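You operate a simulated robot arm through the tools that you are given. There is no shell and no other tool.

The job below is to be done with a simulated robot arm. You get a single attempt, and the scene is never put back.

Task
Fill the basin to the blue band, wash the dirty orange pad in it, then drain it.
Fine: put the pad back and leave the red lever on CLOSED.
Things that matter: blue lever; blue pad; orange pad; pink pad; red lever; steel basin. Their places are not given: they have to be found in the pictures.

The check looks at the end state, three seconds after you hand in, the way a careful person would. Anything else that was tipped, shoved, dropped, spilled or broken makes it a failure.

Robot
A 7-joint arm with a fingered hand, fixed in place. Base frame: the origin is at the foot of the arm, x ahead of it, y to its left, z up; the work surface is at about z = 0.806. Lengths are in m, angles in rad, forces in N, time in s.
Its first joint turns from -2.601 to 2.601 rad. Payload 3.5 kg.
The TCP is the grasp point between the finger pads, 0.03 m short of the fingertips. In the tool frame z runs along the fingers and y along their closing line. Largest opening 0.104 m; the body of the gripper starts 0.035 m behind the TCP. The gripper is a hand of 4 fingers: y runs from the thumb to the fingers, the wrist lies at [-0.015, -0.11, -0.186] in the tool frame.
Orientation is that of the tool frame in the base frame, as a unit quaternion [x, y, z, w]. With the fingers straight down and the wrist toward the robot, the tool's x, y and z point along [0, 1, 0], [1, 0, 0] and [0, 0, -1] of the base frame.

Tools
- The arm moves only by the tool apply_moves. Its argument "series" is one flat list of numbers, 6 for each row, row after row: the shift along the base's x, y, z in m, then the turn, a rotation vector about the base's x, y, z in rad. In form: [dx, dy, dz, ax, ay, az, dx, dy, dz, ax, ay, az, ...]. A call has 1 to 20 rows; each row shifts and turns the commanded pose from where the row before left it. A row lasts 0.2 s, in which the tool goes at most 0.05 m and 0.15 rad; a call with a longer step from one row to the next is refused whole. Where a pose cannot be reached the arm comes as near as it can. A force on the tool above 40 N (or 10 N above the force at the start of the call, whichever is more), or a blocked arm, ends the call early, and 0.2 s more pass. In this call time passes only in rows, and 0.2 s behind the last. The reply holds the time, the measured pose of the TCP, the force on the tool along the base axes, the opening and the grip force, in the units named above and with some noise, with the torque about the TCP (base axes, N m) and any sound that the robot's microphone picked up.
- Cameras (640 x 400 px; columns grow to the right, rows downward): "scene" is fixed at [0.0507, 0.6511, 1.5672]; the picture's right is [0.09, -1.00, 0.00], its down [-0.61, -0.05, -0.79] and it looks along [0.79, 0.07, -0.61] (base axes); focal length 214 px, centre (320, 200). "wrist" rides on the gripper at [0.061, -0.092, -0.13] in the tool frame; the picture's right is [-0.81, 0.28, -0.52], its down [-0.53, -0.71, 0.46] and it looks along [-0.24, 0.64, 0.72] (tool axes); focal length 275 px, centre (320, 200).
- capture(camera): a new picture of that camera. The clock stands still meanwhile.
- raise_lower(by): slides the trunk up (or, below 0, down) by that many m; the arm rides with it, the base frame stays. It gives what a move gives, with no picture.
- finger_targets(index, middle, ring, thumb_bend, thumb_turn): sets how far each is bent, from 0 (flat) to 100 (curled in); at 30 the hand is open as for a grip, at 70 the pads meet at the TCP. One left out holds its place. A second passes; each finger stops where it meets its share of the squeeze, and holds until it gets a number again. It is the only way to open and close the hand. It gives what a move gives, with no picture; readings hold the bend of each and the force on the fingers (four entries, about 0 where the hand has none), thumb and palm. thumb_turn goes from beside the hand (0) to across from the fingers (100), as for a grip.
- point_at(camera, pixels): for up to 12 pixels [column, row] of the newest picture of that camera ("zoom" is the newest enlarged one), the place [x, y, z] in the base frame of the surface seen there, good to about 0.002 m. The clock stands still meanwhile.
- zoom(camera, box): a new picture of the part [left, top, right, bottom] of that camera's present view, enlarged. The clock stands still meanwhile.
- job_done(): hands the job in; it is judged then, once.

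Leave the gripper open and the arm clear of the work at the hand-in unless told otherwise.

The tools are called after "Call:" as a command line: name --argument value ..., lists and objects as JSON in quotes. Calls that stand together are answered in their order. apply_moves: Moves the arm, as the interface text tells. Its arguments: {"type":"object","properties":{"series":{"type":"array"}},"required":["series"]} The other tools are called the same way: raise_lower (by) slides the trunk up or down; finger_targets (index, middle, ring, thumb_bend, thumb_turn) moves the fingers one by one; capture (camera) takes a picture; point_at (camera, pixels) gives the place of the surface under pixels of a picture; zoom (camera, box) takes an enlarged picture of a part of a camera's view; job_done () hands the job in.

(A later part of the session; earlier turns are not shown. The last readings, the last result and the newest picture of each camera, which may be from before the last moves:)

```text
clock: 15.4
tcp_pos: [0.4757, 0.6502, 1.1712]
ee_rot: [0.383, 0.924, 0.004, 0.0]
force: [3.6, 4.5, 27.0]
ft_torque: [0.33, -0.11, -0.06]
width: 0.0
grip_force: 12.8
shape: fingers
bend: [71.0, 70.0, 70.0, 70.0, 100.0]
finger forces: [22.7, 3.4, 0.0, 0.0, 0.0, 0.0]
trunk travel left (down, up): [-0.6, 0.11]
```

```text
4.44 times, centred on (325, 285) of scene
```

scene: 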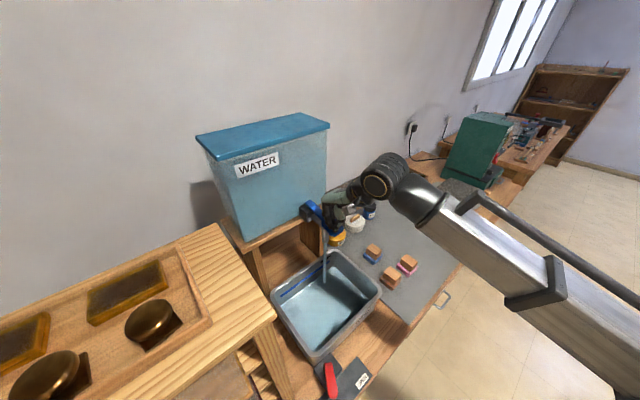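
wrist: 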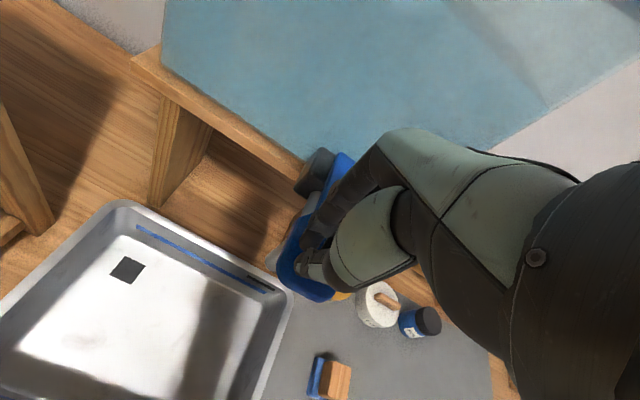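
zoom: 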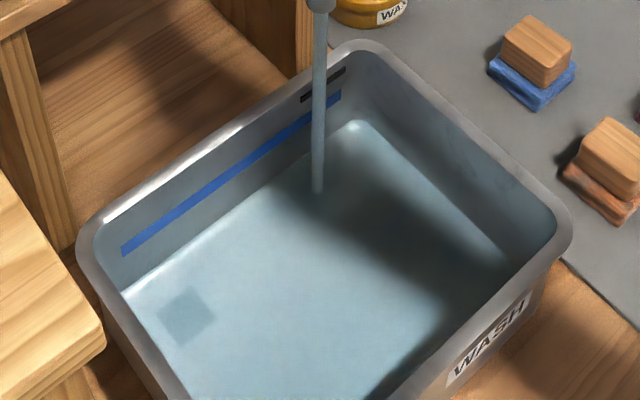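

The surface is at z≈0.817 against a floor of 0.811. I'll measure the band's upper and lower edges in the zoom to know the target.

Call:
point_at --camera "zoom" --pixels '[[150, 231], [152, 241], [153, 247], [200, 198], [202, 206], [203, 213], [250, 161], [252, 168], [253, 174], [125, 252], [230, 178], [300, 127]]'

Call:
zoom --camera "scene" --box '[275, 250, 345, 305]'

```text
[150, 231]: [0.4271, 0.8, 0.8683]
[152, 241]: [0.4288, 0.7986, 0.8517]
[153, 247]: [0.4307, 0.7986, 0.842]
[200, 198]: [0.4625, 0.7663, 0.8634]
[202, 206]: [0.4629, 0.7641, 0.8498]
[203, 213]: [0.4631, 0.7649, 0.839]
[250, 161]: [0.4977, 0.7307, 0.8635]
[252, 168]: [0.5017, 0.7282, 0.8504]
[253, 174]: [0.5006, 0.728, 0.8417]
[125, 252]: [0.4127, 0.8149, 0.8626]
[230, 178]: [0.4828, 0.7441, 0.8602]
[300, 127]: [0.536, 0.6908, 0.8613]
```

```text
7.27 times, centred on (310, 278) of scene
```

zoom: 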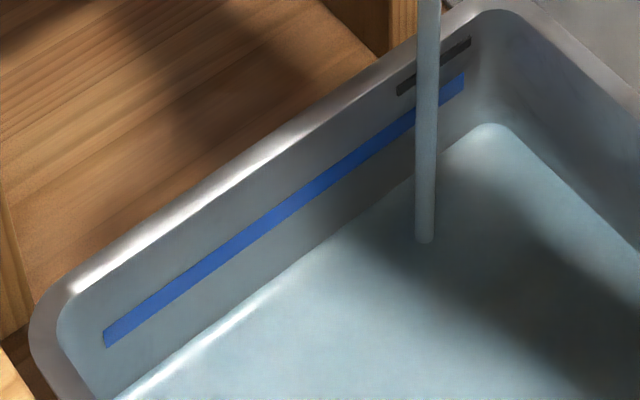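

Now a finer vertical series across the band in this zoom at columns 250 and 330.

Call:
point_at --camera "zoom" --pixels '[[250, 224], [250, 230], [250, 236], [250, 242], [250, 248], [250, 254], [330, 168], [330, 174], [330, 180], [330, 186], [330, 192], [330, 198]]'

Call:
zoom --camera "scene" --box '[295, 265, 327, 285]'

```text
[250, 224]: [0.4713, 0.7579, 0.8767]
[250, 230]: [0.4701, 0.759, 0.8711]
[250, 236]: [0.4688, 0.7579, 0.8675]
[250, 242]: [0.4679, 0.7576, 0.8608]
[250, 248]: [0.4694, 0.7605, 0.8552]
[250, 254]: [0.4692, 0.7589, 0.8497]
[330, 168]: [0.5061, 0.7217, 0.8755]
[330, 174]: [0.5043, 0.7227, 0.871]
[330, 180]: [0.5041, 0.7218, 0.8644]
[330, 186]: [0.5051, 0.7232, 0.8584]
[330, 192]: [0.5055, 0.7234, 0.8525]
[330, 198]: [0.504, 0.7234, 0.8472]
```

```text
16.00 times, centred on (311, 275) of scene
```

zoom: 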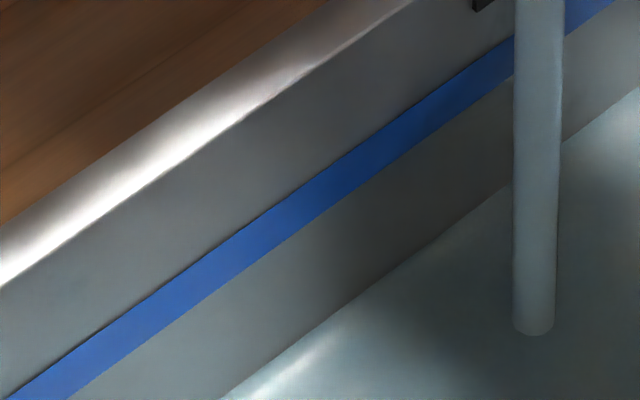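

Call:
point_at --camera "zoom" --pixels '[[250, 219], [250, 224], [250, 230], [250, 240], [250, 250], [250, 258], [250, 264], [250, 270], [250, 340], [250, 372], [250, 384], [300, 360]]'

```text
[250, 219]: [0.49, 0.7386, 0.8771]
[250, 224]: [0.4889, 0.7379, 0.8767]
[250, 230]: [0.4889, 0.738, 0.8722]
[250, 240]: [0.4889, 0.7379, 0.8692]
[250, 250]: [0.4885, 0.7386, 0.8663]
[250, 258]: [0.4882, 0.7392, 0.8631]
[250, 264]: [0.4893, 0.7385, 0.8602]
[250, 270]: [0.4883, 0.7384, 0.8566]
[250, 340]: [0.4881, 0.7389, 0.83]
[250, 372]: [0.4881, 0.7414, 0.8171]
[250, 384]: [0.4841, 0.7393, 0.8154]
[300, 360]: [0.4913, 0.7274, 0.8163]
```

The band spans z≈0.857–0.873, so the target surface is about 0.865. I'll hold the paddle for one row, easing 2 mm off the stop, and measure the rise rate.

Call:
apply_moves --series '[0, 0, 0.002, 0, 0, 0]'

Call:
capture --camera "scene"

Call:
point_at --camera "scene" --pixels '[[320, 300], [300, 320], [345, 300], [315, 335], [296, 302], [330, 290], [335, 310], [310, 310], [325, 320], [320, 310]]'

```text
clock: 15.8
tcp_pos: [0.474, 0.649, 1.1722]
ee_rot: [0.383, 0.924, 0.0, 0.0]
force: [3.7, 3.8, 23.8]
ft_torque: [0.26, -0.09, -0.03]
width: 0.0
grip_force: 12.3
shape: fingers
bend: [71.0, 71.0, 70.0, 70.0, 100.0]
finger forces: [20.6, 3.3, 0.0, 0.1, 0.0, 0.0]
trunk travel left (down, up): [-0.6, 0.11]
```

```text
taken
```

scene: 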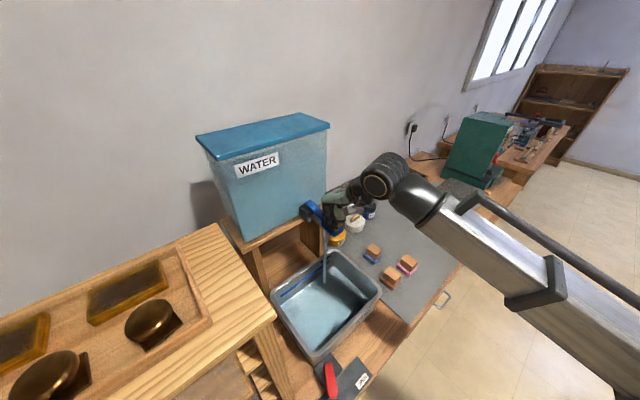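

```text
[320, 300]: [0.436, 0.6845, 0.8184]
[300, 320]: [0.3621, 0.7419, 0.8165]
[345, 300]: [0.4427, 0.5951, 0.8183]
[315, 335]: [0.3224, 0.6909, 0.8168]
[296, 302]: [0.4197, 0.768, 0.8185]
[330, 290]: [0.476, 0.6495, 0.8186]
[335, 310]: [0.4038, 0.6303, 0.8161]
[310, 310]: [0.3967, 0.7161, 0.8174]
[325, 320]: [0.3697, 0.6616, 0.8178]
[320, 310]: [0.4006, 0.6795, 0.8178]
```

The level rises about 2.5–3 mm/s, so roughly 17 s more is needed. I'll hold the paddle with a slightly lighter press for 10 rows and measure again.

Call:
apply_moves --series '[0, 0, 0.002, 0, 0, 0, 0, 0, 0, 0, 0, 0, 0, 0, 0, 0, 0, 0, 0, 0, 0, 0, 0, 0, 0, 0, 0, 0, 0, 0, 0, 0, 0, 0, 0, 0, 0, 0, 0, 0, 0, 0, 0, 0, 0, 0, 0, 0, 0, 0, 0, 0, 0, 0, 0, 0, 0, 0, 0, 0]'

Call:
capture --camera "scene"

Call:
point_at --camera "scene" --pixels '[[320, 300], [300, 320], [345, 300], [315, 335], [296, 302], [330, 290], [335, 310], [310, 310], [325, 320], [320, 310]]'

```text
clock: 18.0
tcp_pos: [0.4736, 0.6491, 1.1711]
ee_rot: [0.384, 0.924, 0.0, 0.0]
force: [-0.9, -0.1, 9.0]
ft_torque: [0.06, 0.06, 0.01]
width: 0.0
grip_force: 5.1
shape: fingers
bend: [71.0, 71.0, 70.0, 70.0, 100.0]
finger forces: [8.4, 1.1, 0.1, 0.0, 0.0, 0.1]
trunk travel left (down, up): [-0.6, 0.11]
```

```text
taken
```

scene: 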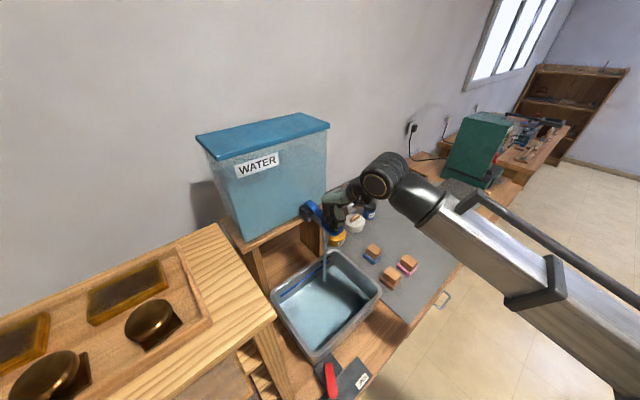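

```text
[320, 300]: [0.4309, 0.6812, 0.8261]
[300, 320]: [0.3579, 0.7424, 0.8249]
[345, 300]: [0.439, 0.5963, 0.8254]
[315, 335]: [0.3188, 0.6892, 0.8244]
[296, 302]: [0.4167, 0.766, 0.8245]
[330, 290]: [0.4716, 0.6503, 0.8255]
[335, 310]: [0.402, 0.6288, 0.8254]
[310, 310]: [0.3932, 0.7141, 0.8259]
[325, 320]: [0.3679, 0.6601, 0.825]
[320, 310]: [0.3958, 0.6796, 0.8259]
```

Surface ≈0.8253 at 18.0 s, about 3.5 mm/s. I'll hold for 20 rows (4.2 s) and measure.

Call:
apply_moves --series '[0, 0, 0, 0, 0, 0, 0, 0, 0, 0, 0, 0, 0, 0, 0, 0, 0, 0, 0, 0, 0, 0, 0, 0, 0, 0, 0, 0, 0, 0, 0, 0, 0, 0, 0, 0, 0, 0, 0, 0, 0, 0, 0, 0, 0, 0, 0, 0, 0, 0, 0, 0, 0, 0, 0, 0, 0, 0, 0, 0, 0, 0, 0, 0, 0, 0, 0, 0, 0, 0, 0, 0, 0, 0, 0, 0, 0, 0, 0, 0, 0, 0, 0, 0, 0, 0, 0, 0, 0, 0, 0, 0, 0, 0, 0, 0, 0, 0, 0, 0, 0, 0, 0, 0, 0, 0, 0, 0, 0, 0, 0, 0, 0, 0, 0, 0, 0, 0, 0, 0]'

Call:
capture --camera "scene"

Call:
point_at --camera "scene" --pixels '[[320, 300], [300, 320], [345, 300], [315, 335], [296, 302], [330, 290], [335, 310], [310, 310], [325, 320], [320, 310]]'

```text
clock: 22.2
tcp_pos: [0.4742, 0.6484, 1.1724]
ee_rot: [0.383, 0.924, 0.0, 0.0]
force: [-2.3, -0.3, 7.4]
ft_torque: [0.07, 0.09, -0.02]
width: 0.0
grip_force: 4.3
shape: fingers
bend: [71.0, 71.0, 70.0, 69.0, 100.0]
finger forces: [7.3, 1.1, 0.0, 0.0, 0.0, 0.0]
trunk travel left (down, up): [-0.6, 0.11]
```

```text
taken
```

scene: 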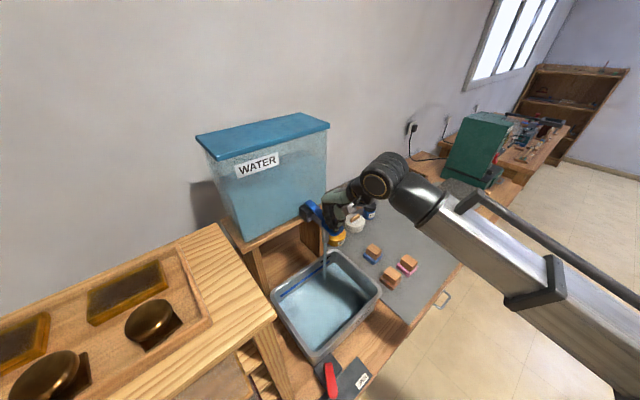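

```text
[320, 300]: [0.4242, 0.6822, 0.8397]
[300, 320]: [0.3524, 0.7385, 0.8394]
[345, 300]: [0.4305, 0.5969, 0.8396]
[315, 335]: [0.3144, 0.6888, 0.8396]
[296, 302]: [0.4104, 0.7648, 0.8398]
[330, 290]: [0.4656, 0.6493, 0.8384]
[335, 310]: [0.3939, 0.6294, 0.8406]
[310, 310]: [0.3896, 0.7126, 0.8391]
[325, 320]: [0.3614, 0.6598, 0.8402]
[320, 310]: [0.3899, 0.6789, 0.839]
```

Surface ≈0.8395 at 22.2 s. I'll hold for another 20 rows, which should reach about 0.854.

Call:
apply_moves --series '[0, 0, 0, 0, 0, 0, 0, 0, 0, 0, 0, 0, 0, 0, 0, 0, 0, 0, 0, 0, 0, 0, 0, 0, 0, 0, 0, 0, 0, 0, 0, 0, 0, 0, 0, 0, 0, 0, 0, 0, 0, 0, 0, 0, 0, 0, 0, 0, 0, 0, 0, 0, 0, 0, 0, 0, 0, 0, 0, 0, 0, 0, 0, 0, 0, 0, 0, 0, 0, 0, 0, 0, 0, 0, 0, 0, 0, 0, 0, 0, 0, 0, 0, 0, 0, 0, 0, 0, 0, 0, 0, 0, 0, 0, 0, 0, 0, 0, 0, 0, 0, 0, 0, 0, 0, 0, 0, 0, 0, 0, 0, 0, 0, 0, 0, 0, 0, 0, 0, 0]'

Call:
capture --camera "scene"

Call:
point_at --camera "scene" --pixels '[[320, 300], [300, 320], [345, 300], [315, 335], [296, 302], [330, 290], [335, 310], [310, 310], [325, 320], [320, 310]]'

Call:
zoom --camera "scene" --box '[275, 250, 345, 305]'

```text
clock: 26.4
tcp_pos: [0.4748, 0.6505, 1.1714]
ee_rot: [0.383, 0.924, 0.0, -0.001]
force: [-1.8, -0.4, 6.9]
ft_torque: [0.08, 0.06, 0.04]
width: 0.0
grip_force: 4.5
shape: fingers
bend: [71.0, 71.0, 70.0, 69.0, 100.0]
finger forces: [7.2, 1.2, 0.0, 0.0, 0.0, 0.1]
trunk travel left (down, up): [-0.6, 0.11]
```

```text
taken
```

scene: 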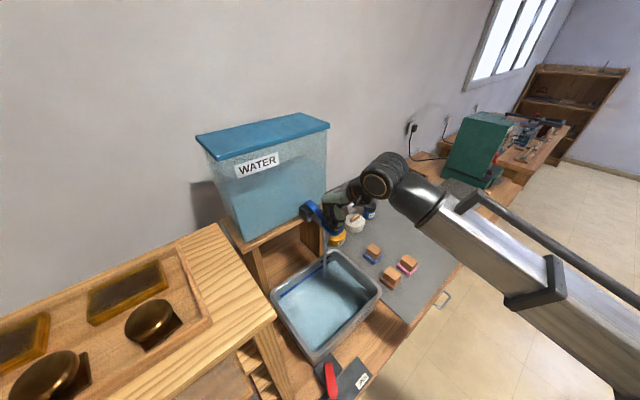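

```text
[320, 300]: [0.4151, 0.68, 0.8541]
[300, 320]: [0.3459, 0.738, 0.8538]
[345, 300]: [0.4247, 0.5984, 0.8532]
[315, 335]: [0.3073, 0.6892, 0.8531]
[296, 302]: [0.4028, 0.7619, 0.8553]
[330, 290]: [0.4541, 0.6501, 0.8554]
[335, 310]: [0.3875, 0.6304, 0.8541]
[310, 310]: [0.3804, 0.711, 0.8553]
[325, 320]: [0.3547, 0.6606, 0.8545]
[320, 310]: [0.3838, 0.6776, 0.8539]
```

```text
7.27 times, centred on (310, 278) of scene
```

zoom: 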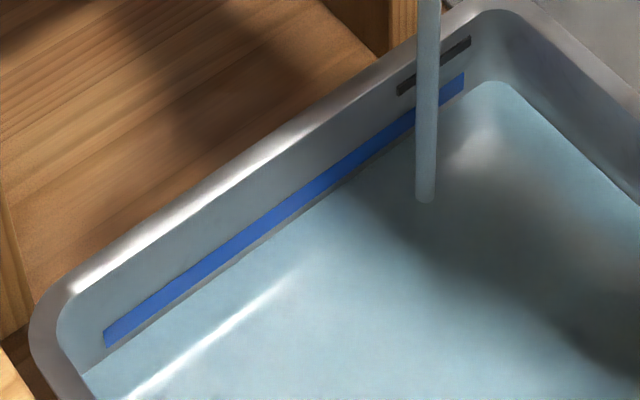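

Surface ≈0.8543, just under the band's lower edge. I'll hold 12 more rows (2.4 s, about +8 mm) and lift off in the same call so it stops near 0.863.

Call:
apply_moves --series '[0, 0, 0, 0, 0, 0, 0, 0, 0, 0, 0, 0, 0, 0, 0, 0, 0, 0, 0, 0, 0, 0, 0, 0, 0, 0, 0, 0, 0, 0, 0, 0, 0, 0, 0, 0, 0, 0, 0, 0, 0, 0, 0, 0, 0, 0, 0, 0, 0, 0, 0, 0, 0, 0, 0, 0, 0, 0, 0, 0, 0, 0, 0, 0, 0, 0, 0, 0, 0, 0, 0, 0, 0, 0, 0.02, 0, 0, 0, 0, 0, 0.03, 0, 0, 0, 0, 0, 0.03, 0, 0, 0]'

Call:
capture --camera "scene"

Call:
point_at --camera "scene" --pixels '[[320, 300], [300, 320], [345, 300], [315, 335], [296, 302], [330, 290], [335, 310], [310, 310], [325, 320], [320, 310]]'

Call:
zoom --camera "scene" --box '[265, 180, 385, 305]'

```text
clock: 29.6
tcp_pos: [0.4739, 0.6504, 1.2531]
ee_rot: [0.383, 0.924, 0.0, 0.0]
force: [0.3, 0.0, 0.5]
ft_torque: [-0.01, 0.03, 0.02]
width: 0.0005
grip_force: 0.1
shape: fingers
bend: [70.0, 70.0, 70.0, 70.0, 100.0]
finger forces: [0.0, 0.1, 0.0, 0.1, 0.0, 0.0]
trunk travel left (down, up): [-0.6, 0.11]
```

```text
taken
```

scene: 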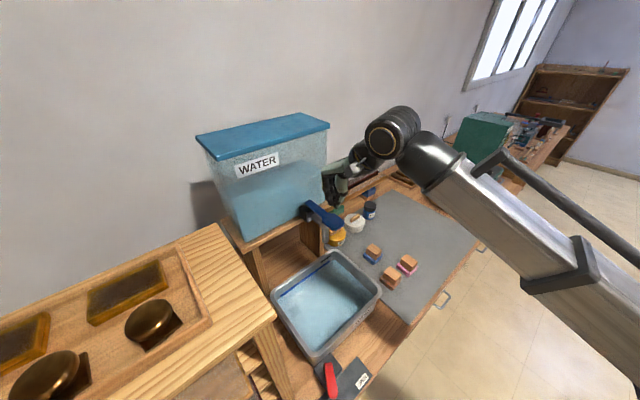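

```text
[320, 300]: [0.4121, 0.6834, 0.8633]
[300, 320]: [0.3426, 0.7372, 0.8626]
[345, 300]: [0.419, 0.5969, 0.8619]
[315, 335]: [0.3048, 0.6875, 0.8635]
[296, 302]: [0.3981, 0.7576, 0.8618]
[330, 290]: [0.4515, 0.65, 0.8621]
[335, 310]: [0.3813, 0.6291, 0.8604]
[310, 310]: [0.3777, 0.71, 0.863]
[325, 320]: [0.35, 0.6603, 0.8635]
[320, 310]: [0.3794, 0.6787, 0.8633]
```

```text
3.20 times, centred on (325, 242) of scene
```

zoom: 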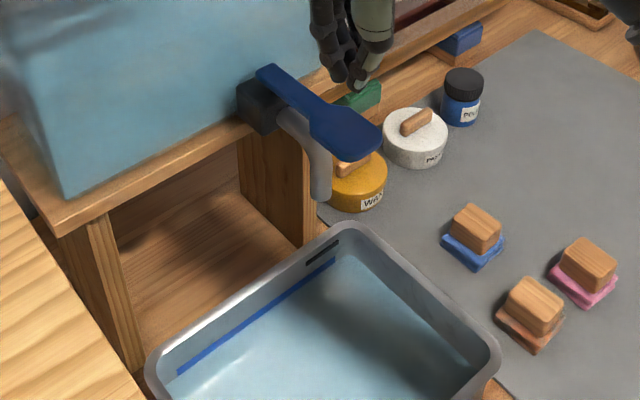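

The flow stopped and the surface is at z≈0.8627. I'll zoom in on the band to check the water line lies in it.

Call:
zoom --camera "scene" --box '[295, 265, 327, 285]'

Call:
zoom --camera "scene" --box '[265, 240, 385, 330]'

```text
16.00 times, centred on (311, 275) of scene
```

zoom: 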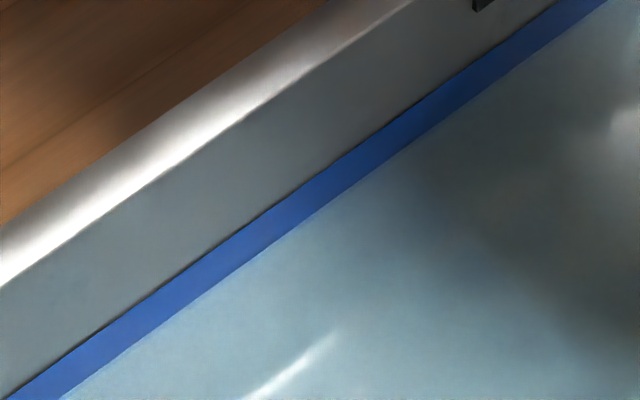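

```text
4.44 times, centred on (325, 285) of scene
```

zoom: 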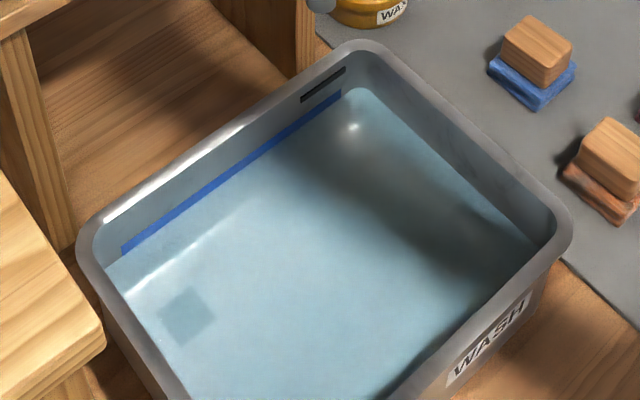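

The water line lies clearly inside the band's lower half, so the fill is good. Next I'll move to above the orange pad at (0.5395,0.4215), going sideways high first and then down to z≈1.05.

Call:
apply_moves --series '[0.0131, -0.0458, 0, 0, 0, 0, 0.0131, -0.0458, 0, 0, 0, 0, 0.0131, -0.0458, 0, 0, 0, 0, 0.0131, -0.0458, 0, 0, 0, 0, 0.0131, -0.0457, 0, 0, 0, 0, 0, 0, -0.04, 0, 0, 0, 0, 0, -0.04, 0, 0, 0, 0, 0, -0.04, 0, 0, 0, 0, 0, -0.04, 0, 0, 0, 0, 0, -0.04, 0, 0, 0]'

Call:
finger_targets --index 36 --middle 36 --ring 36 --thumb_bend 36

Call:
capture --camera "scene"

Call:
capture --camera "wrist"

Call:
zoom --camera "scene" --box '[340, 180, 460, 300]'

```text
clock: 31.8
tcp_pos: [0.538, 0.4201, 1.0551]
ee_rot: [0.383, 0.924, 0.0, 0.0]
force: [-0.4, -0.1, 0.2]
ft_torque: [-0.01, 0.01, -0.01]
width: 0.0008
grip_force: 0.0
shape: fingers
bend: [70.0, 70.0, 70.0, 70.0, 100.0]
finger forces: [0.1, 0.0, 0.1, 0.0, 0.0, 0.1]
trunk travel left (down, up): [-0.6, 0.11]
```

```text
clock: 32.8
tcp_pos: [0.5377, 0.4208, 1.0564]
ee_rot: [0.382, 0.924, 0.0, 0.0]
force: [-0.1, -0.5, -0.9]
ft_torque: [-0.01, -0.01, -0.01]
width: 0.088
grip_force: 0.1
shape: fingers
bend: [36.0, 36.0, 36.0, 36.0, 96.0]
finger forces: [0.1, 0.0, 0.0, 0.0, 0.0, 0.1]
trunk travel left (down, up): [-0.6, 0.11]
```

```text
taken
```

scene: 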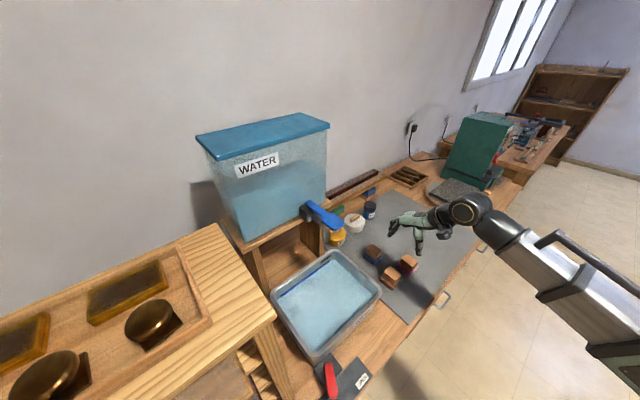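

```text
taken
```

wrist: 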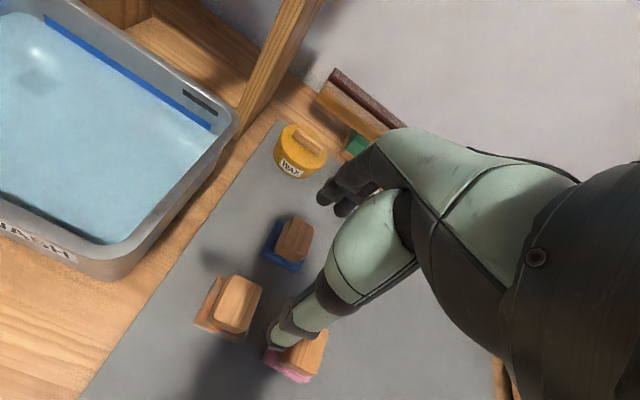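

```text
3.33 times, centred on (400, 240) of scene
```

zoom: 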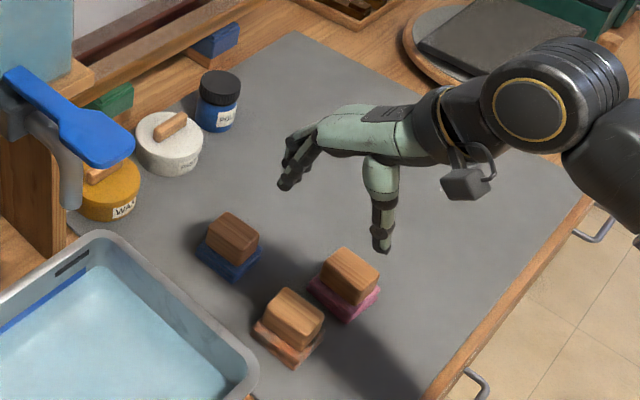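

The hand is open (0.088) above the pads. I'll zoom the wrist view on the orange pad at (233,303) and measure block corners again from this closer viewpoint.

Call:
zoom --camera "wrist" --box '[180, 200, 340, 390]'

```text
2.11 times, centred on (260, 295) of wrist
```

zoom: 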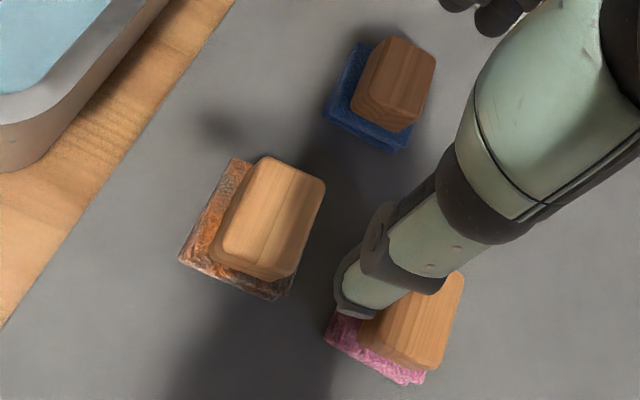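

Call:
point_at --camera "zoom" --pixels '[[266, 162], [320, 184], [275, 268], [225, 245], [273, 215], [232, 160], [183, 260], [277, 298], [380, 42], [430, 62], [407, 125], [358, 102]]'

Call:
point_at --camera "scene" --pixels '[[390, 270], [391, 274], [385, 272], [397, 278], [388, 268], [374, 249], [376, 253], [407, 258], [406, 263], [381, 273], [389, 287], [400, 279]]'

```text
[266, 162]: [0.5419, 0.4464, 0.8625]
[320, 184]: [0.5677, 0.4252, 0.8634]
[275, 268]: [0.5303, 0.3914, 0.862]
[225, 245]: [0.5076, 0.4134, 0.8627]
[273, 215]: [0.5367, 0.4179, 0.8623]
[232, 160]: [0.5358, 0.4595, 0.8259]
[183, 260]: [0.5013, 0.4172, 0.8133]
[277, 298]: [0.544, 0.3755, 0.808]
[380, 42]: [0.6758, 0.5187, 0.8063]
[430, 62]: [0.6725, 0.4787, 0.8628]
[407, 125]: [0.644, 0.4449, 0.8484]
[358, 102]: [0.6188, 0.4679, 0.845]
```

```text
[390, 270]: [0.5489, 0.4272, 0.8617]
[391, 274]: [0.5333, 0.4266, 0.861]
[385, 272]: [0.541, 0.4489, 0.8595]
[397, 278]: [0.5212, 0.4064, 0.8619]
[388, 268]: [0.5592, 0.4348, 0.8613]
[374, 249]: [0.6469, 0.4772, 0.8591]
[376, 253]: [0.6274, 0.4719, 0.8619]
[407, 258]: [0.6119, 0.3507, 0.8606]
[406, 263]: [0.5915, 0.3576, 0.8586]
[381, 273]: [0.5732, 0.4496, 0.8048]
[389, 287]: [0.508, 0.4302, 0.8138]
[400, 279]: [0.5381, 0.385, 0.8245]
```

Both viewpoints agree: block centre ≈(0.538,0.420), long axis along 45°, top at 0.862. I'll offset 4 mm so index and middle finger both bear on it, and lower to z≈0.905 first.

Call:
apply_moves --series '[-0.002, 0.002, -0.04, 0, 0, 0, -0.001, 0.0015, -0.04, 0, 0, 0, 0, 0, -0.04, 0, 0, 0, 0, 0, -0.03, 0, 0, 0]'

Call:
capture --camera "wrist"

Call:
zoom --camera "scene" --box '[350, 220, 450, 300]'

```text
clock: 33.8
tcp_pos: [0.5371, 0.4233, 0.9046]
ee_rot: [0.383, 0.924, 0.001, 0.0]
force: [0.4, -0.2, -0.9]
ft_torque: [0.02, -0.02, -0.04]
width: 0.088
grip_force: 0.1
shape: fingers
bend: [36.0, 36.0, 36.0, 36.0, 96.0]
finger forces: [0.1, 0.0, 0.1, 0.0, 0.0, 0.0]
trunk travel left (down, up): [-0.6, 0.11]
```

```text
taken
```

wrist: 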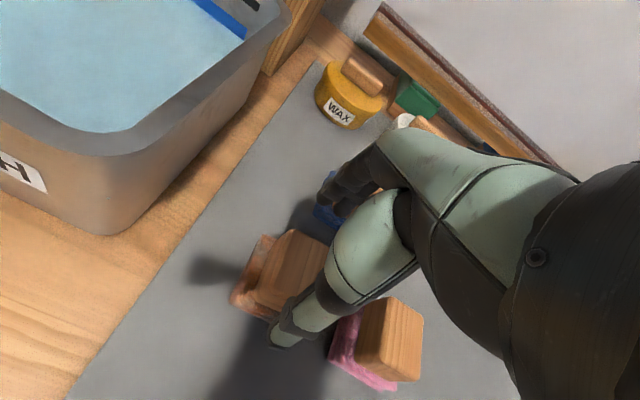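

```text
5.00 times, centred on (400, 260) of scene
```

zoom: 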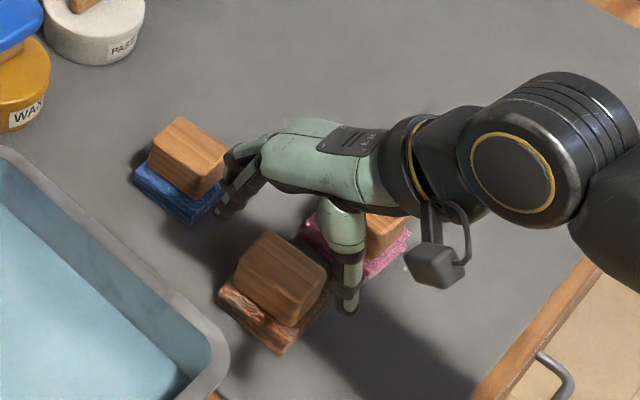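

I'll check the finger and thumb tip positions against the blocks with a new scene picture before going lower.

Call:
capture --camera "scene"

Call:
point_at --camera "scene" --pixels '[[381, 261], [383, 258], [386, 256], [405, 281], [405, 275], [404, 268], [382, 255], [392, 252], [376, 263], [400, 246], [406, 240], [412, 250]]'

Call:
zoom --camera "scene" --box '[365, 240, 415, 290]'

```text
taken
```

scene: 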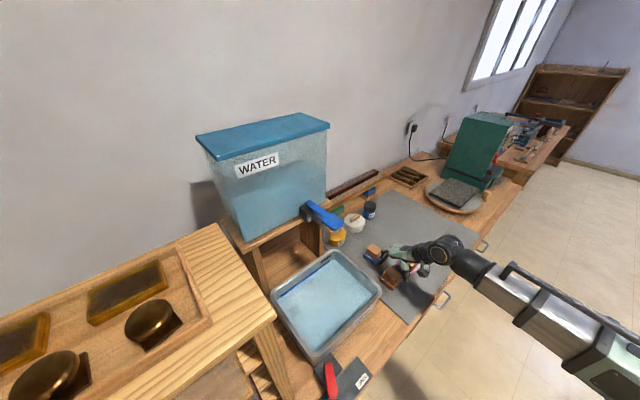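

```text
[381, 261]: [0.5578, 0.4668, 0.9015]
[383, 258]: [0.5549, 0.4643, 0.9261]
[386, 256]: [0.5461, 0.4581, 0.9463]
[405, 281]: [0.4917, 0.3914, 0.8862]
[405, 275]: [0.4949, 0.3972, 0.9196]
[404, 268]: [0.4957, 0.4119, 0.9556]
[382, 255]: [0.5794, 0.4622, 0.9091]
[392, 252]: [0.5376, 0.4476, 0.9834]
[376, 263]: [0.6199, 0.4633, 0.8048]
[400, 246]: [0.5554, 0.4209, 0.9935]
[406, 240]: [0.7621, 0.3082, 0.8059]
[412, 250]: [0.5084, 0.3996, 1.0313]
```

```text
8.00 times, centred on (390, 265) of scene
```

zoom: 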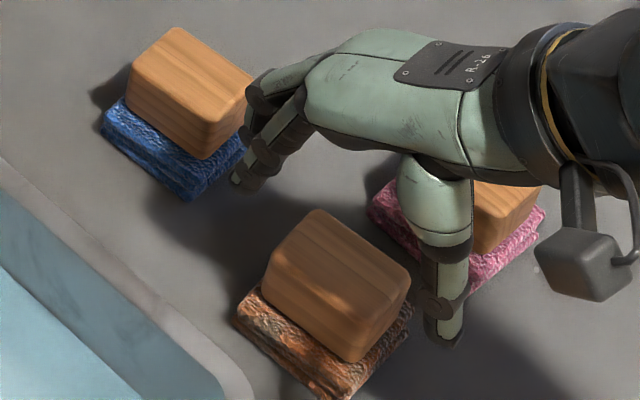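

The tips straddle the block: thumb at v≈0.624 and fingers at v≈0.73. I'll check the outermost finger joint near zoom (262,88) for clearance to the blue block.

Call:
point_at --camera "zoom" --pixels '[[256, 88], [262, 95], [258, 108], [250, 135], [262, 80], [270, 75], [240, 180], [262, 150], [440, 335], [252, 100], [280, 75], [248, 120]]'

```text
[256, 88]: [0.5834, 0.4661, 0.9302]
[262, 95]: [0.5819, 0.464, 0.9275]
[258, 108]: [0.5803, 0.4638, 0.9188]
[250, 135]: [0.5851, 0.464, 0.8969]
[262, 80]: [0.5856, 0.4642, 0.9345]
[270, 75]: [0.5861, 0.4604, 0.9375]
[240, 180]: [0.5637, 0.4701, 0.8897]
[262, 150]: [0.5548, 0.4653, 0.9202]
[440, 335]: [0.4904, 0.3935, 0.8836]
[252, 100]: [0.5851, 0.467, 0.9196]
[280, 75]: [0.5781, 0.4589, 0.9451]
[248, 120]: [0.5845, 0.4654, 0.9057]
```

The outermost finger part is at v≈0.744 against the blue block at ≥0.761, so it is clear. I'll lower to z≈0.866.

Call:
apply_moves --series '[0, 0, -0.013, 0, 0, 0, 0, 0, -0.013, 0, 0, 0, 0, 0, -0.0125, 0, 0, 0]'

Call:
zoom --camera "scene" --box '[365, 240, 415, 290]'

Call:
capture --camera "wrist"

```text
clock: 34.6
tcp_pos: [0.538, 0.4231, 0.8618]
ee_rot: [0.383, 0.924, 0.0, 0.0]
force: [-0.2, 0.5, 0.5]
ft_torque: [0.02, -0.04, 0.0]
width: 0.0879
grip_force: 0.0
shape: fingers
bend: [36.0, 36.0, 36.0, 36.0, 96.0]
finger forces: [0.0, 0.0, 0.0, 0.0, 0.1, 0.0]
trunk travel left (down, up): [-0.6, 0.11]
```

```text
8.00 times, centred on (390, 265) of scene
```

zoom: 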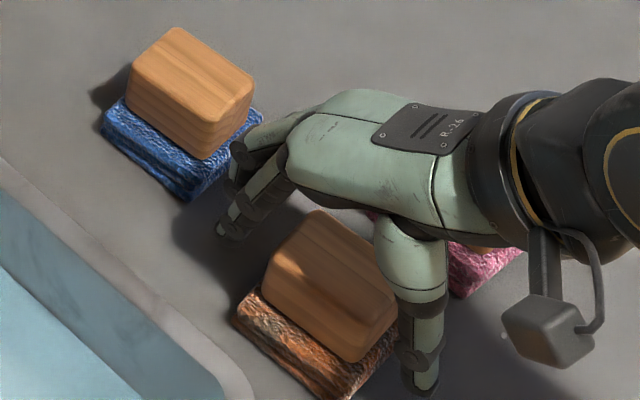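

```text
taken
```

wrist: 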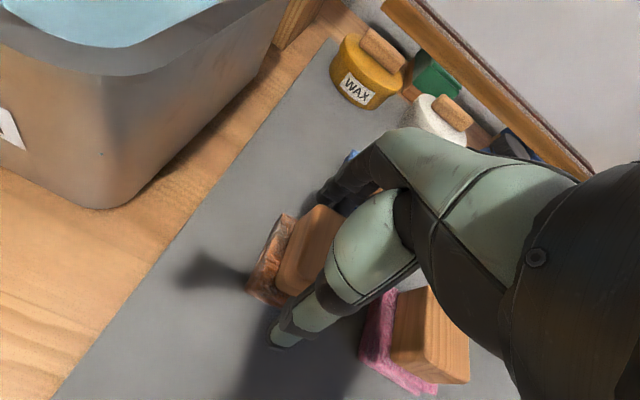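

The tips are beside the block and nothing is touching. I'll close index, middle and thumb onto the block, leaving the ring finger out.

Call:
finger_targets --index 70 --middle 70 --thumb_bend 70

Call:
zoom --camera "scene" --box '[365, 240, 415, 290]'

Call:
capture --camera "wrist"

```text
clock: 35.6
tcp_pos: [0.5378, 0.4237, 0.8626]
ee_rot: [0.383, 0.924, 0.0, 0.0]
force: [2.8, 2.0, 3.5]
ft_torque: [0.16, -0.24, 0.03]
width: 0.0494
grip_force: 19.4
shape: fingers
bend: [54.0, 56.0, 36.0, 52.0, 98.0]
finger forces: [10.5, 10.4, 0.0, 0.1, 17.9, 0.1]
trunk travel left (down, up): [-0.6, 0.11]
```

```text
8.00 times, centred on (390, 265) of scene
```

zoom: 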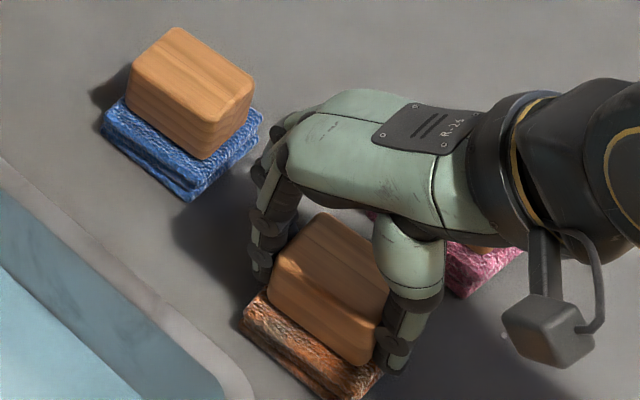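

```text
taken
```

wrist: 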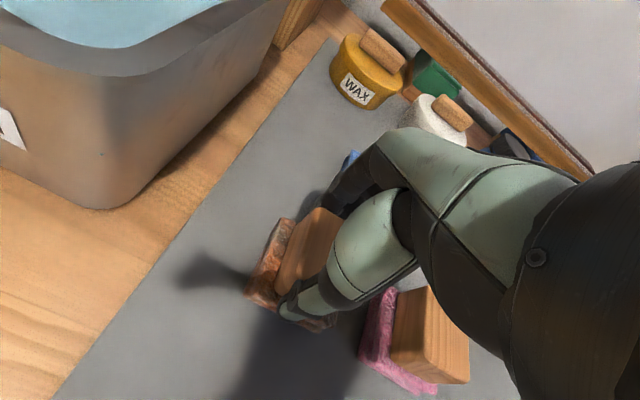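

The block is held (0.0494 wide, about 18 N). I'll lift straight up slowly to z≈1.01.

Call:
apply_moves --series '[0, 0, 0.01, 0, 0, 0, 0, 0, 0.02, 0, 0, 0, 0, 0, 0.03, 0, 0, 0, 0, 0, 0.03, 0, 0, 0, 0, 0, 0.03, 0, 0, 0, 0, 0, 0.03, 0, 0, 0]'

Call:
capture --camera "scene"

Call:
capture --camera "wrist"

Call:
zoom --camera "scene" --box '[350, 215, 430, 285]'

```text
clock: 37.0
tcp_pos: [0.5391, 0.4253, 1.0125]
ee_rot: [0.383, 0.924, 0.0, 0.001]
force: [0.4, -0.2, -0.5]
ft_torque: [0.03, -0.04, 0.0]
width: 0.0492
grip_force: 18.7
shape: fingers
bend: [55.0, 57.0, 36.0, 52.0, 98.0]
finger forces: [9.7, 8.8, 0.1, 0.0, 18.7, 0.0]
trunk travel left (down, up): [-0.6, 0.11]
```

```text
taken
```

scene: 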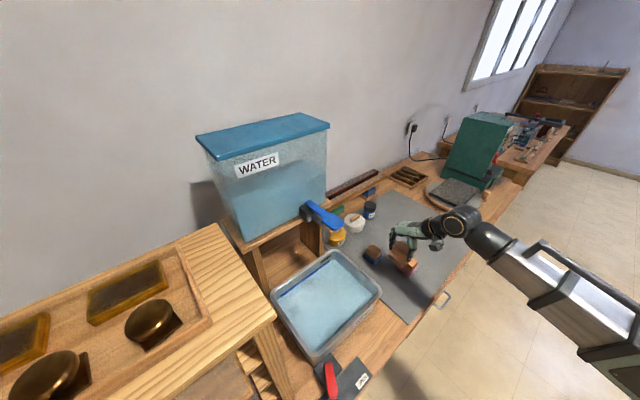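

```text
taken
```

wrist: 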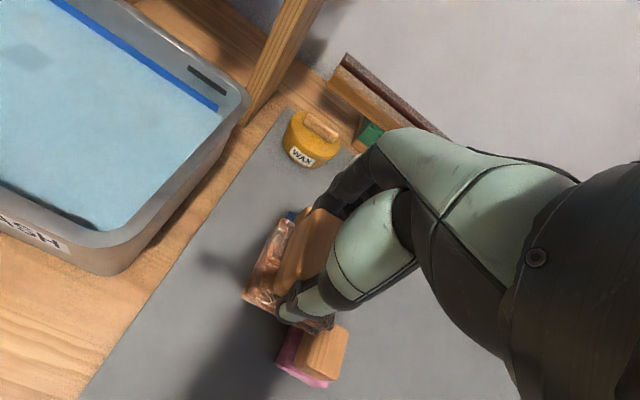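

```text
5.71 times, centred on (390, 250) of scene
```

zoom: 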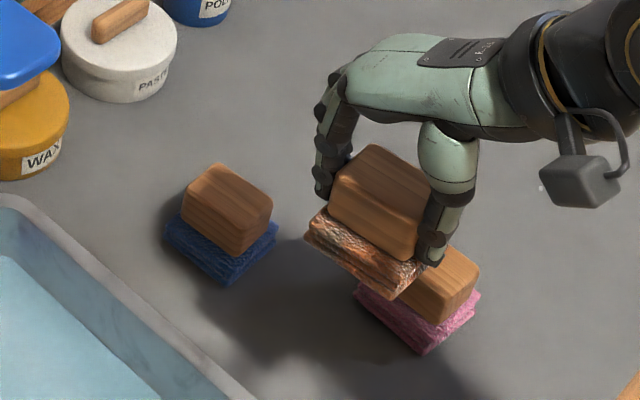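

The pad hangs level in the grip. I'll carry it left over the basin along the bench direction and then inward, ending near (0.383,0.688) with the pad well above the rim.

Call:
apply_moves --series '[-0.0299, 0.0299, 0, 0, 0, 0, -0.0299, 0.0299, 0, 0, 0, 0, -0.0299, 0.0299, 0, 0, 0, 0, -0.0299, 0.0299, 0, 0, 0, 0, -0.0299, 0.0299, 0, 0, 0, 0, -0.0299, 0.0299, 0, 0, 0, 0, -0.0299, 0.0299, 0, 0, 0, 0, 0.0265, 0.0265, 0, 0, 0, 0, 0.0265, 0.0265, 0, 0, 0, 0]'

Call:
capture --camera "scene"

Call:
capture --camera "wrist"

Call:
zoom --camera "scene" --box '[260, 200, 400, 340]'

```text
clock: 39.0
tcp_pos: [0.3793, 0.6849, 1.0144]
ee_rot: [0.382, 0.924, 0.001, 0.0]
force: [-0.2, 0.5, -0.6]
ft_torque: [0.0, 0.0, -0.01]
width: 0.049
grip_force: 18.5
shape: fingers
bend: [55.0, 57.0, 36.0, 52.0, 98.0]
finger forces: [9.7, 8.7, 0.1, 0.0, 18.6, 0.1]
trunk travel left (down, up): [-0.6, 0.11]
```

```text
taken
```

scene: 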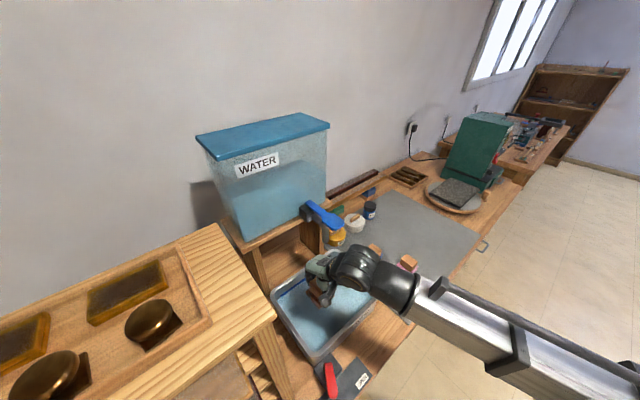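

```text
taken
```

wrist: 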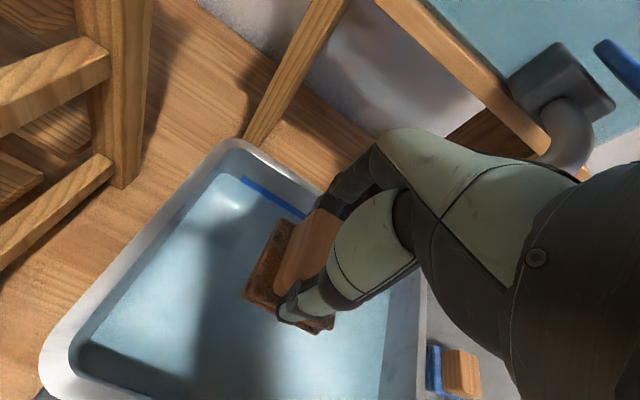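

```text
2.86 times, centred on (330, 270) of scene
```

zoom: 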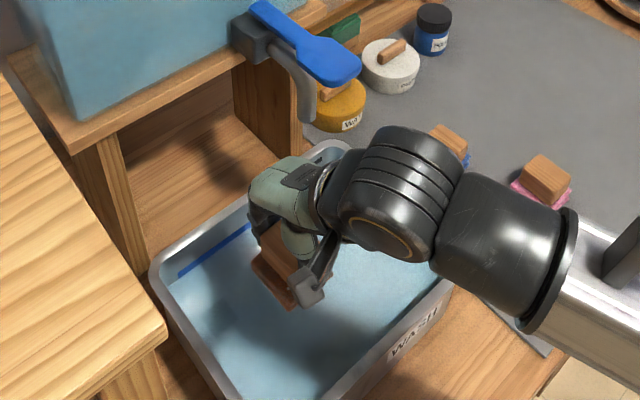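

The pad is over the water at (0.379,0.685). I'll lower it, slowing at the surface, until the pad's underside is about 1 cm above the basin floor (TCP z≈0.882).

Call:
apply_moves --series '[0, 0, -0.03, 0, 0, 0, 0, 0, -0.03, 0, 0, 0, 0, 0, -0.025, 0, 0, 0, 0, 0, -0.01, 0, 0, 0, 0, 0, -0.01, 0, 0, 0, 0, 0, -0.009, 0, 0, 0, 0, 0, -0.009, 0, 0, 0, 0, 0, -0.009, 0, 0, 0]'

Call:
capture --camera "wrist"

Call:
zoom --camera "scene" --box '[260, 220, 400, 340]'

```text
clock: 40.8
tcp_pos: [0.3805, 0.6891, 0.8824]
ee_rot: [0.383, 0.924, 0.0, 0.0]
force: [-0.5, 0.5, 0.3]
ft_torque: [0.02, 0.02, 0.0]
width: 0.0492
grip_force: 18.6
shape: fingers
bend: [55.0, 57.0, 36.0, 52.0, 98.0]
finger forces: [9.7, 8.7, 0.1, 0.0, 18.4, 0.1]
trunk travel left (down, up): [-0.6, 0.11]
```

```text
taken
```

wrist: 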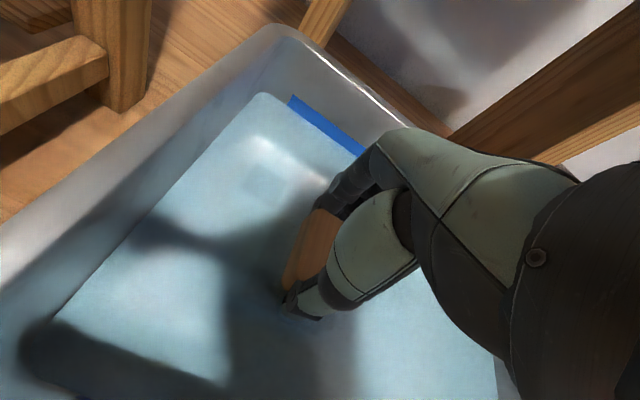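

```text
3.33 times, centred on (330, 280) of scene
```

zoom: 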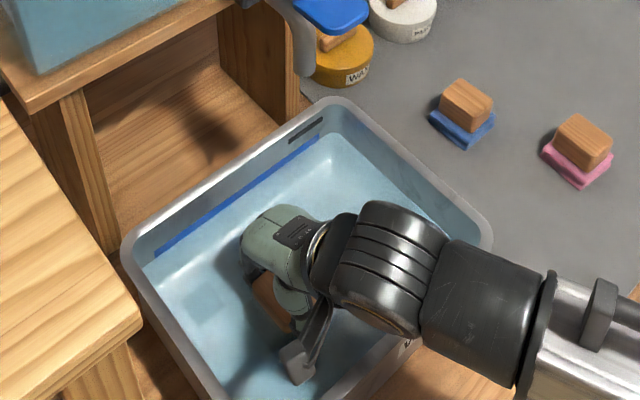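

The sponge is under water with no contact force. I'll swish it gently back and forth about 4.5 cm along the bench direction, three cycles.

Call:
apply_moves --series '[0.0106, -0.0106, 0, 0, 0, 0, 0.0106, -0.0106, 0, 0, 0, 0, 0.0106, -0.0106, 0, 0, 0, 0, -0.0106, 0.0106, 0, 0, 0, 0, -0.0106, 0.0106, 0, 0, 0, 0, -0.0106, 0.0106, 0, 0, 0, 0, 0.0106, -0.0106, 0, 0, 0, 0, 0.0106, -0.0106, 0, 0, 0, 0, 0.0106, -0.0106, 0, 0, 0, 0, -0.0106, 0.0106, 0, 0, 0, 0, -0.0106, 0.0106, 0, 0, 0, 0, -0.0106, 0.0106, 0, 0, 0, 0, 0.0106, -0.0106, 0, 0, 0, 0, 0.0106, -0.0106, 0, 0, 0, 0, 0.0106, -0.0106, 0, 0, 0, 0, -0.0106, 0.0106, 0, 0, 0, 0, -0.0106, 0.0106, 0, 0, 0, 0, -0.0106, 0.0106, 0, 0, 0, 0]'

Call:
capture --camera "wrist"

Call:
zoom --camera "scene" --box '[260, 220, 400, 340]'

```text
clock: 44.6
tcp_pos: [0.3813, 0.688, 0.8816]
ee_rot: [0.383, 0.924, 0.0, 0.0]
force: [-0.3, -0.6, -1.0]
ft_torque: [0.04, 0.01, 0.0]
width: 0.049
grip_force: 18.6
shape: fingers
bend: [55.0, 57.0, 36.0, 52.0, 98.0]
finger forces: [9.6, 8.7, 0.1, 0.0, 18.3, 0.1]
trunk travel left (down, up): [-0.6, 0.11]
```

```text
taken
```

wrist: 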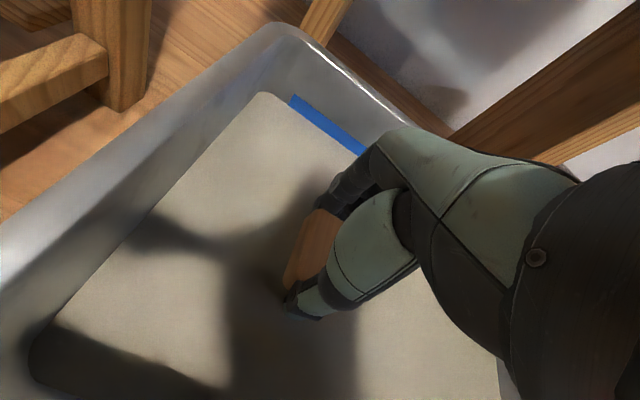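

```text
3.33 times, centred on (330, 280) of scene
```

zoom: 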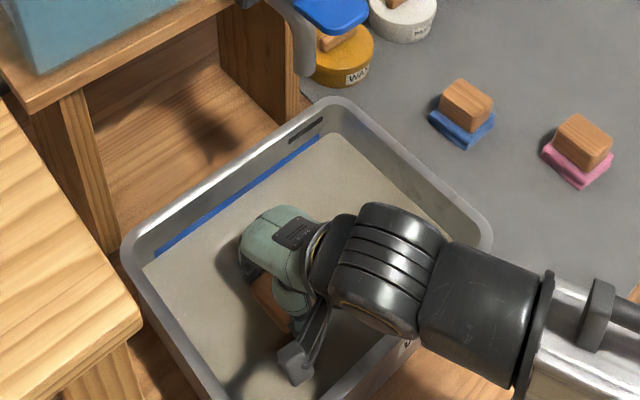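

The water has turned murky, so the dirt is coming off. I'll swish for three more cycles.

Call:
apply_moves --series '[0.0106, -0.0106, 0, 0, 0, 0, 0.0106, -0.0106, 0, 0, 0, 0, 0.0106, -0.0106, 0, 0, 0, 0, -0.0106, 0.0106, 0, 0, 0, 0, -0.0106, 0.0106, 0, 0, 0, 0, -0.0106, 0.0106, 0, 0, 0, 0, 0.0106, -0.0106, 0, 0, 0, 0, 0.0106, -0.0106, 0, 0, 0, 0, 0.0106, -0.0106, 0, 0, 0, 0, -0.0106, 0.0106, 0, 0, 0, 0, -0.0106, 0.0106, 0, 0, 0, 0, -0.0106, 0.0106, 0, 0, 0, 0, 0.0106, -0.0106, 0, 0, 0, 0, 0.0106, -0.0106, 0, 0, 0, 0, 0.0106, -0.0106, 0, 0, 0, 0, -0.0106, 0.0106, 0, 0, 0, 0, -0.0106, 0.0106, 0, 0, 0, 0, -0.0106, 0.0106, 0, 0, 0, 0]'

Call:
apply_moves --series '[0, 0, 0.01, 0, 0, 0, 0, 0, 0.01, 0, 0, 0, 0, 0, 0.01, 0, 0, 0, 0, 0, 0.01, 0, 0, 0, 0, 0, 0.015, 0, 0, 0, 0, 0, 0.02, 0, 0, 0, 0, 0, 0.02, 0, 0, 0, 0, 0, 0.02, 0, 0, 0, 0, 0, 0.018, 0, 0, 0]'

Call:
capture --camera "wrist"

Call:
zoom --camera "scene" --box '[285, 240, 365, 320]'

```text
clock: 48.4
tcp_pos: [0.3821, 0.6872, 0.8796]
ee_rot: [0.384, 0.924, 0.001, -0.001]
force: [-0.1, -0.1, -1.0]
ft_torque: [-0.01, 0.04, -0.01]
width: 0.0488
grip_force: 18.3
shape: fingers
bend: [55.0, 57.0, 36.0, 52.0, 98.0]
finger forces: [9.8, 8.8, 0.1, 0.0, 18.2, 0.0]
trunk travel left (down, up): [-0.6, 0.11]
```

```text
clock: 50.4
tcp_pos: [0.3836, 0.6858, 1.0162]
ee_rot: [0.383, 0.924, 0.0, -0.001]
force: [0.4, 0.1, -0.1]
ft_torque: [-0.01, -0.02, 0.0]
width: 0.0488
grip_force: 18.0
shape: fingers
bend: [55.0, 58.0, 36.0, 52.0, 98.0]
finger forces: [9.8, 8.6, 0.0, 0.0, 18.3, 0.0]
trunk travel left (down, up): [-0.6, 0.11]
```

```text
taken
```

wrist: 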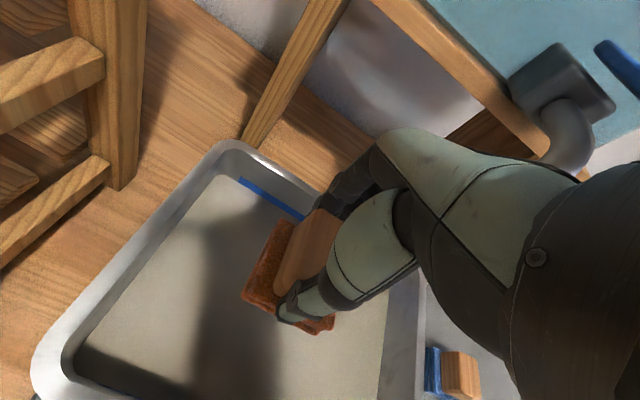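

```text
5.00 times, centred on (325, 280) of scene
```

zoom: 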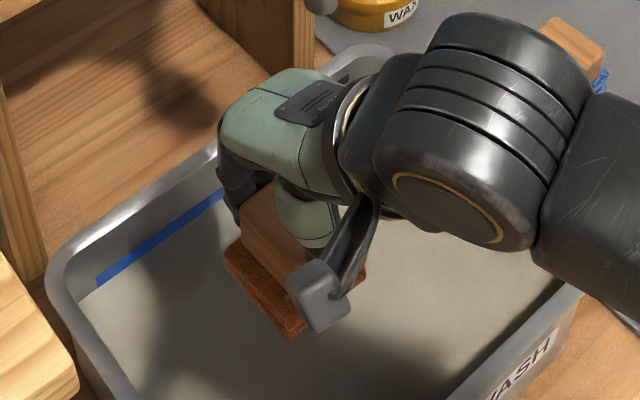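

The pad now looks evenly orange. I'll zoom the wrist view on it at (285,280) to check for remaining dirt and drips.

Call:
zoom --camera "wrist" --box '[225, 195, 355, 345]'

Call:
zoom --camera "scene" --box '[305, 275, 345, 305]'

```text
2.67 times, centred on (290, 270) of wrist
```

zoom: 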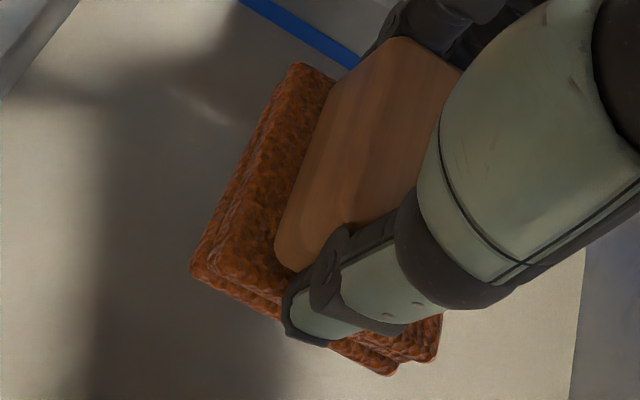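

```text
13.33 times, centred on (325, 290) of scene
```

zoom: 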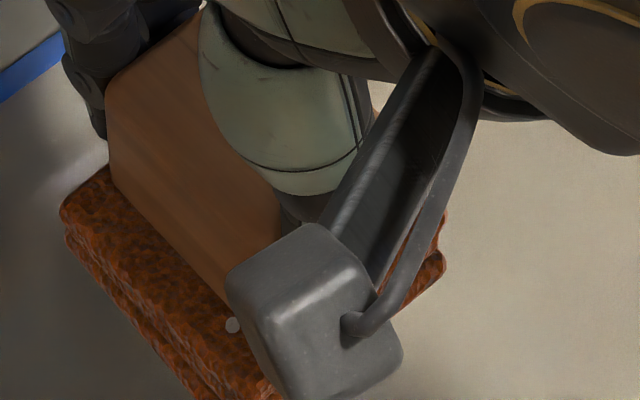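

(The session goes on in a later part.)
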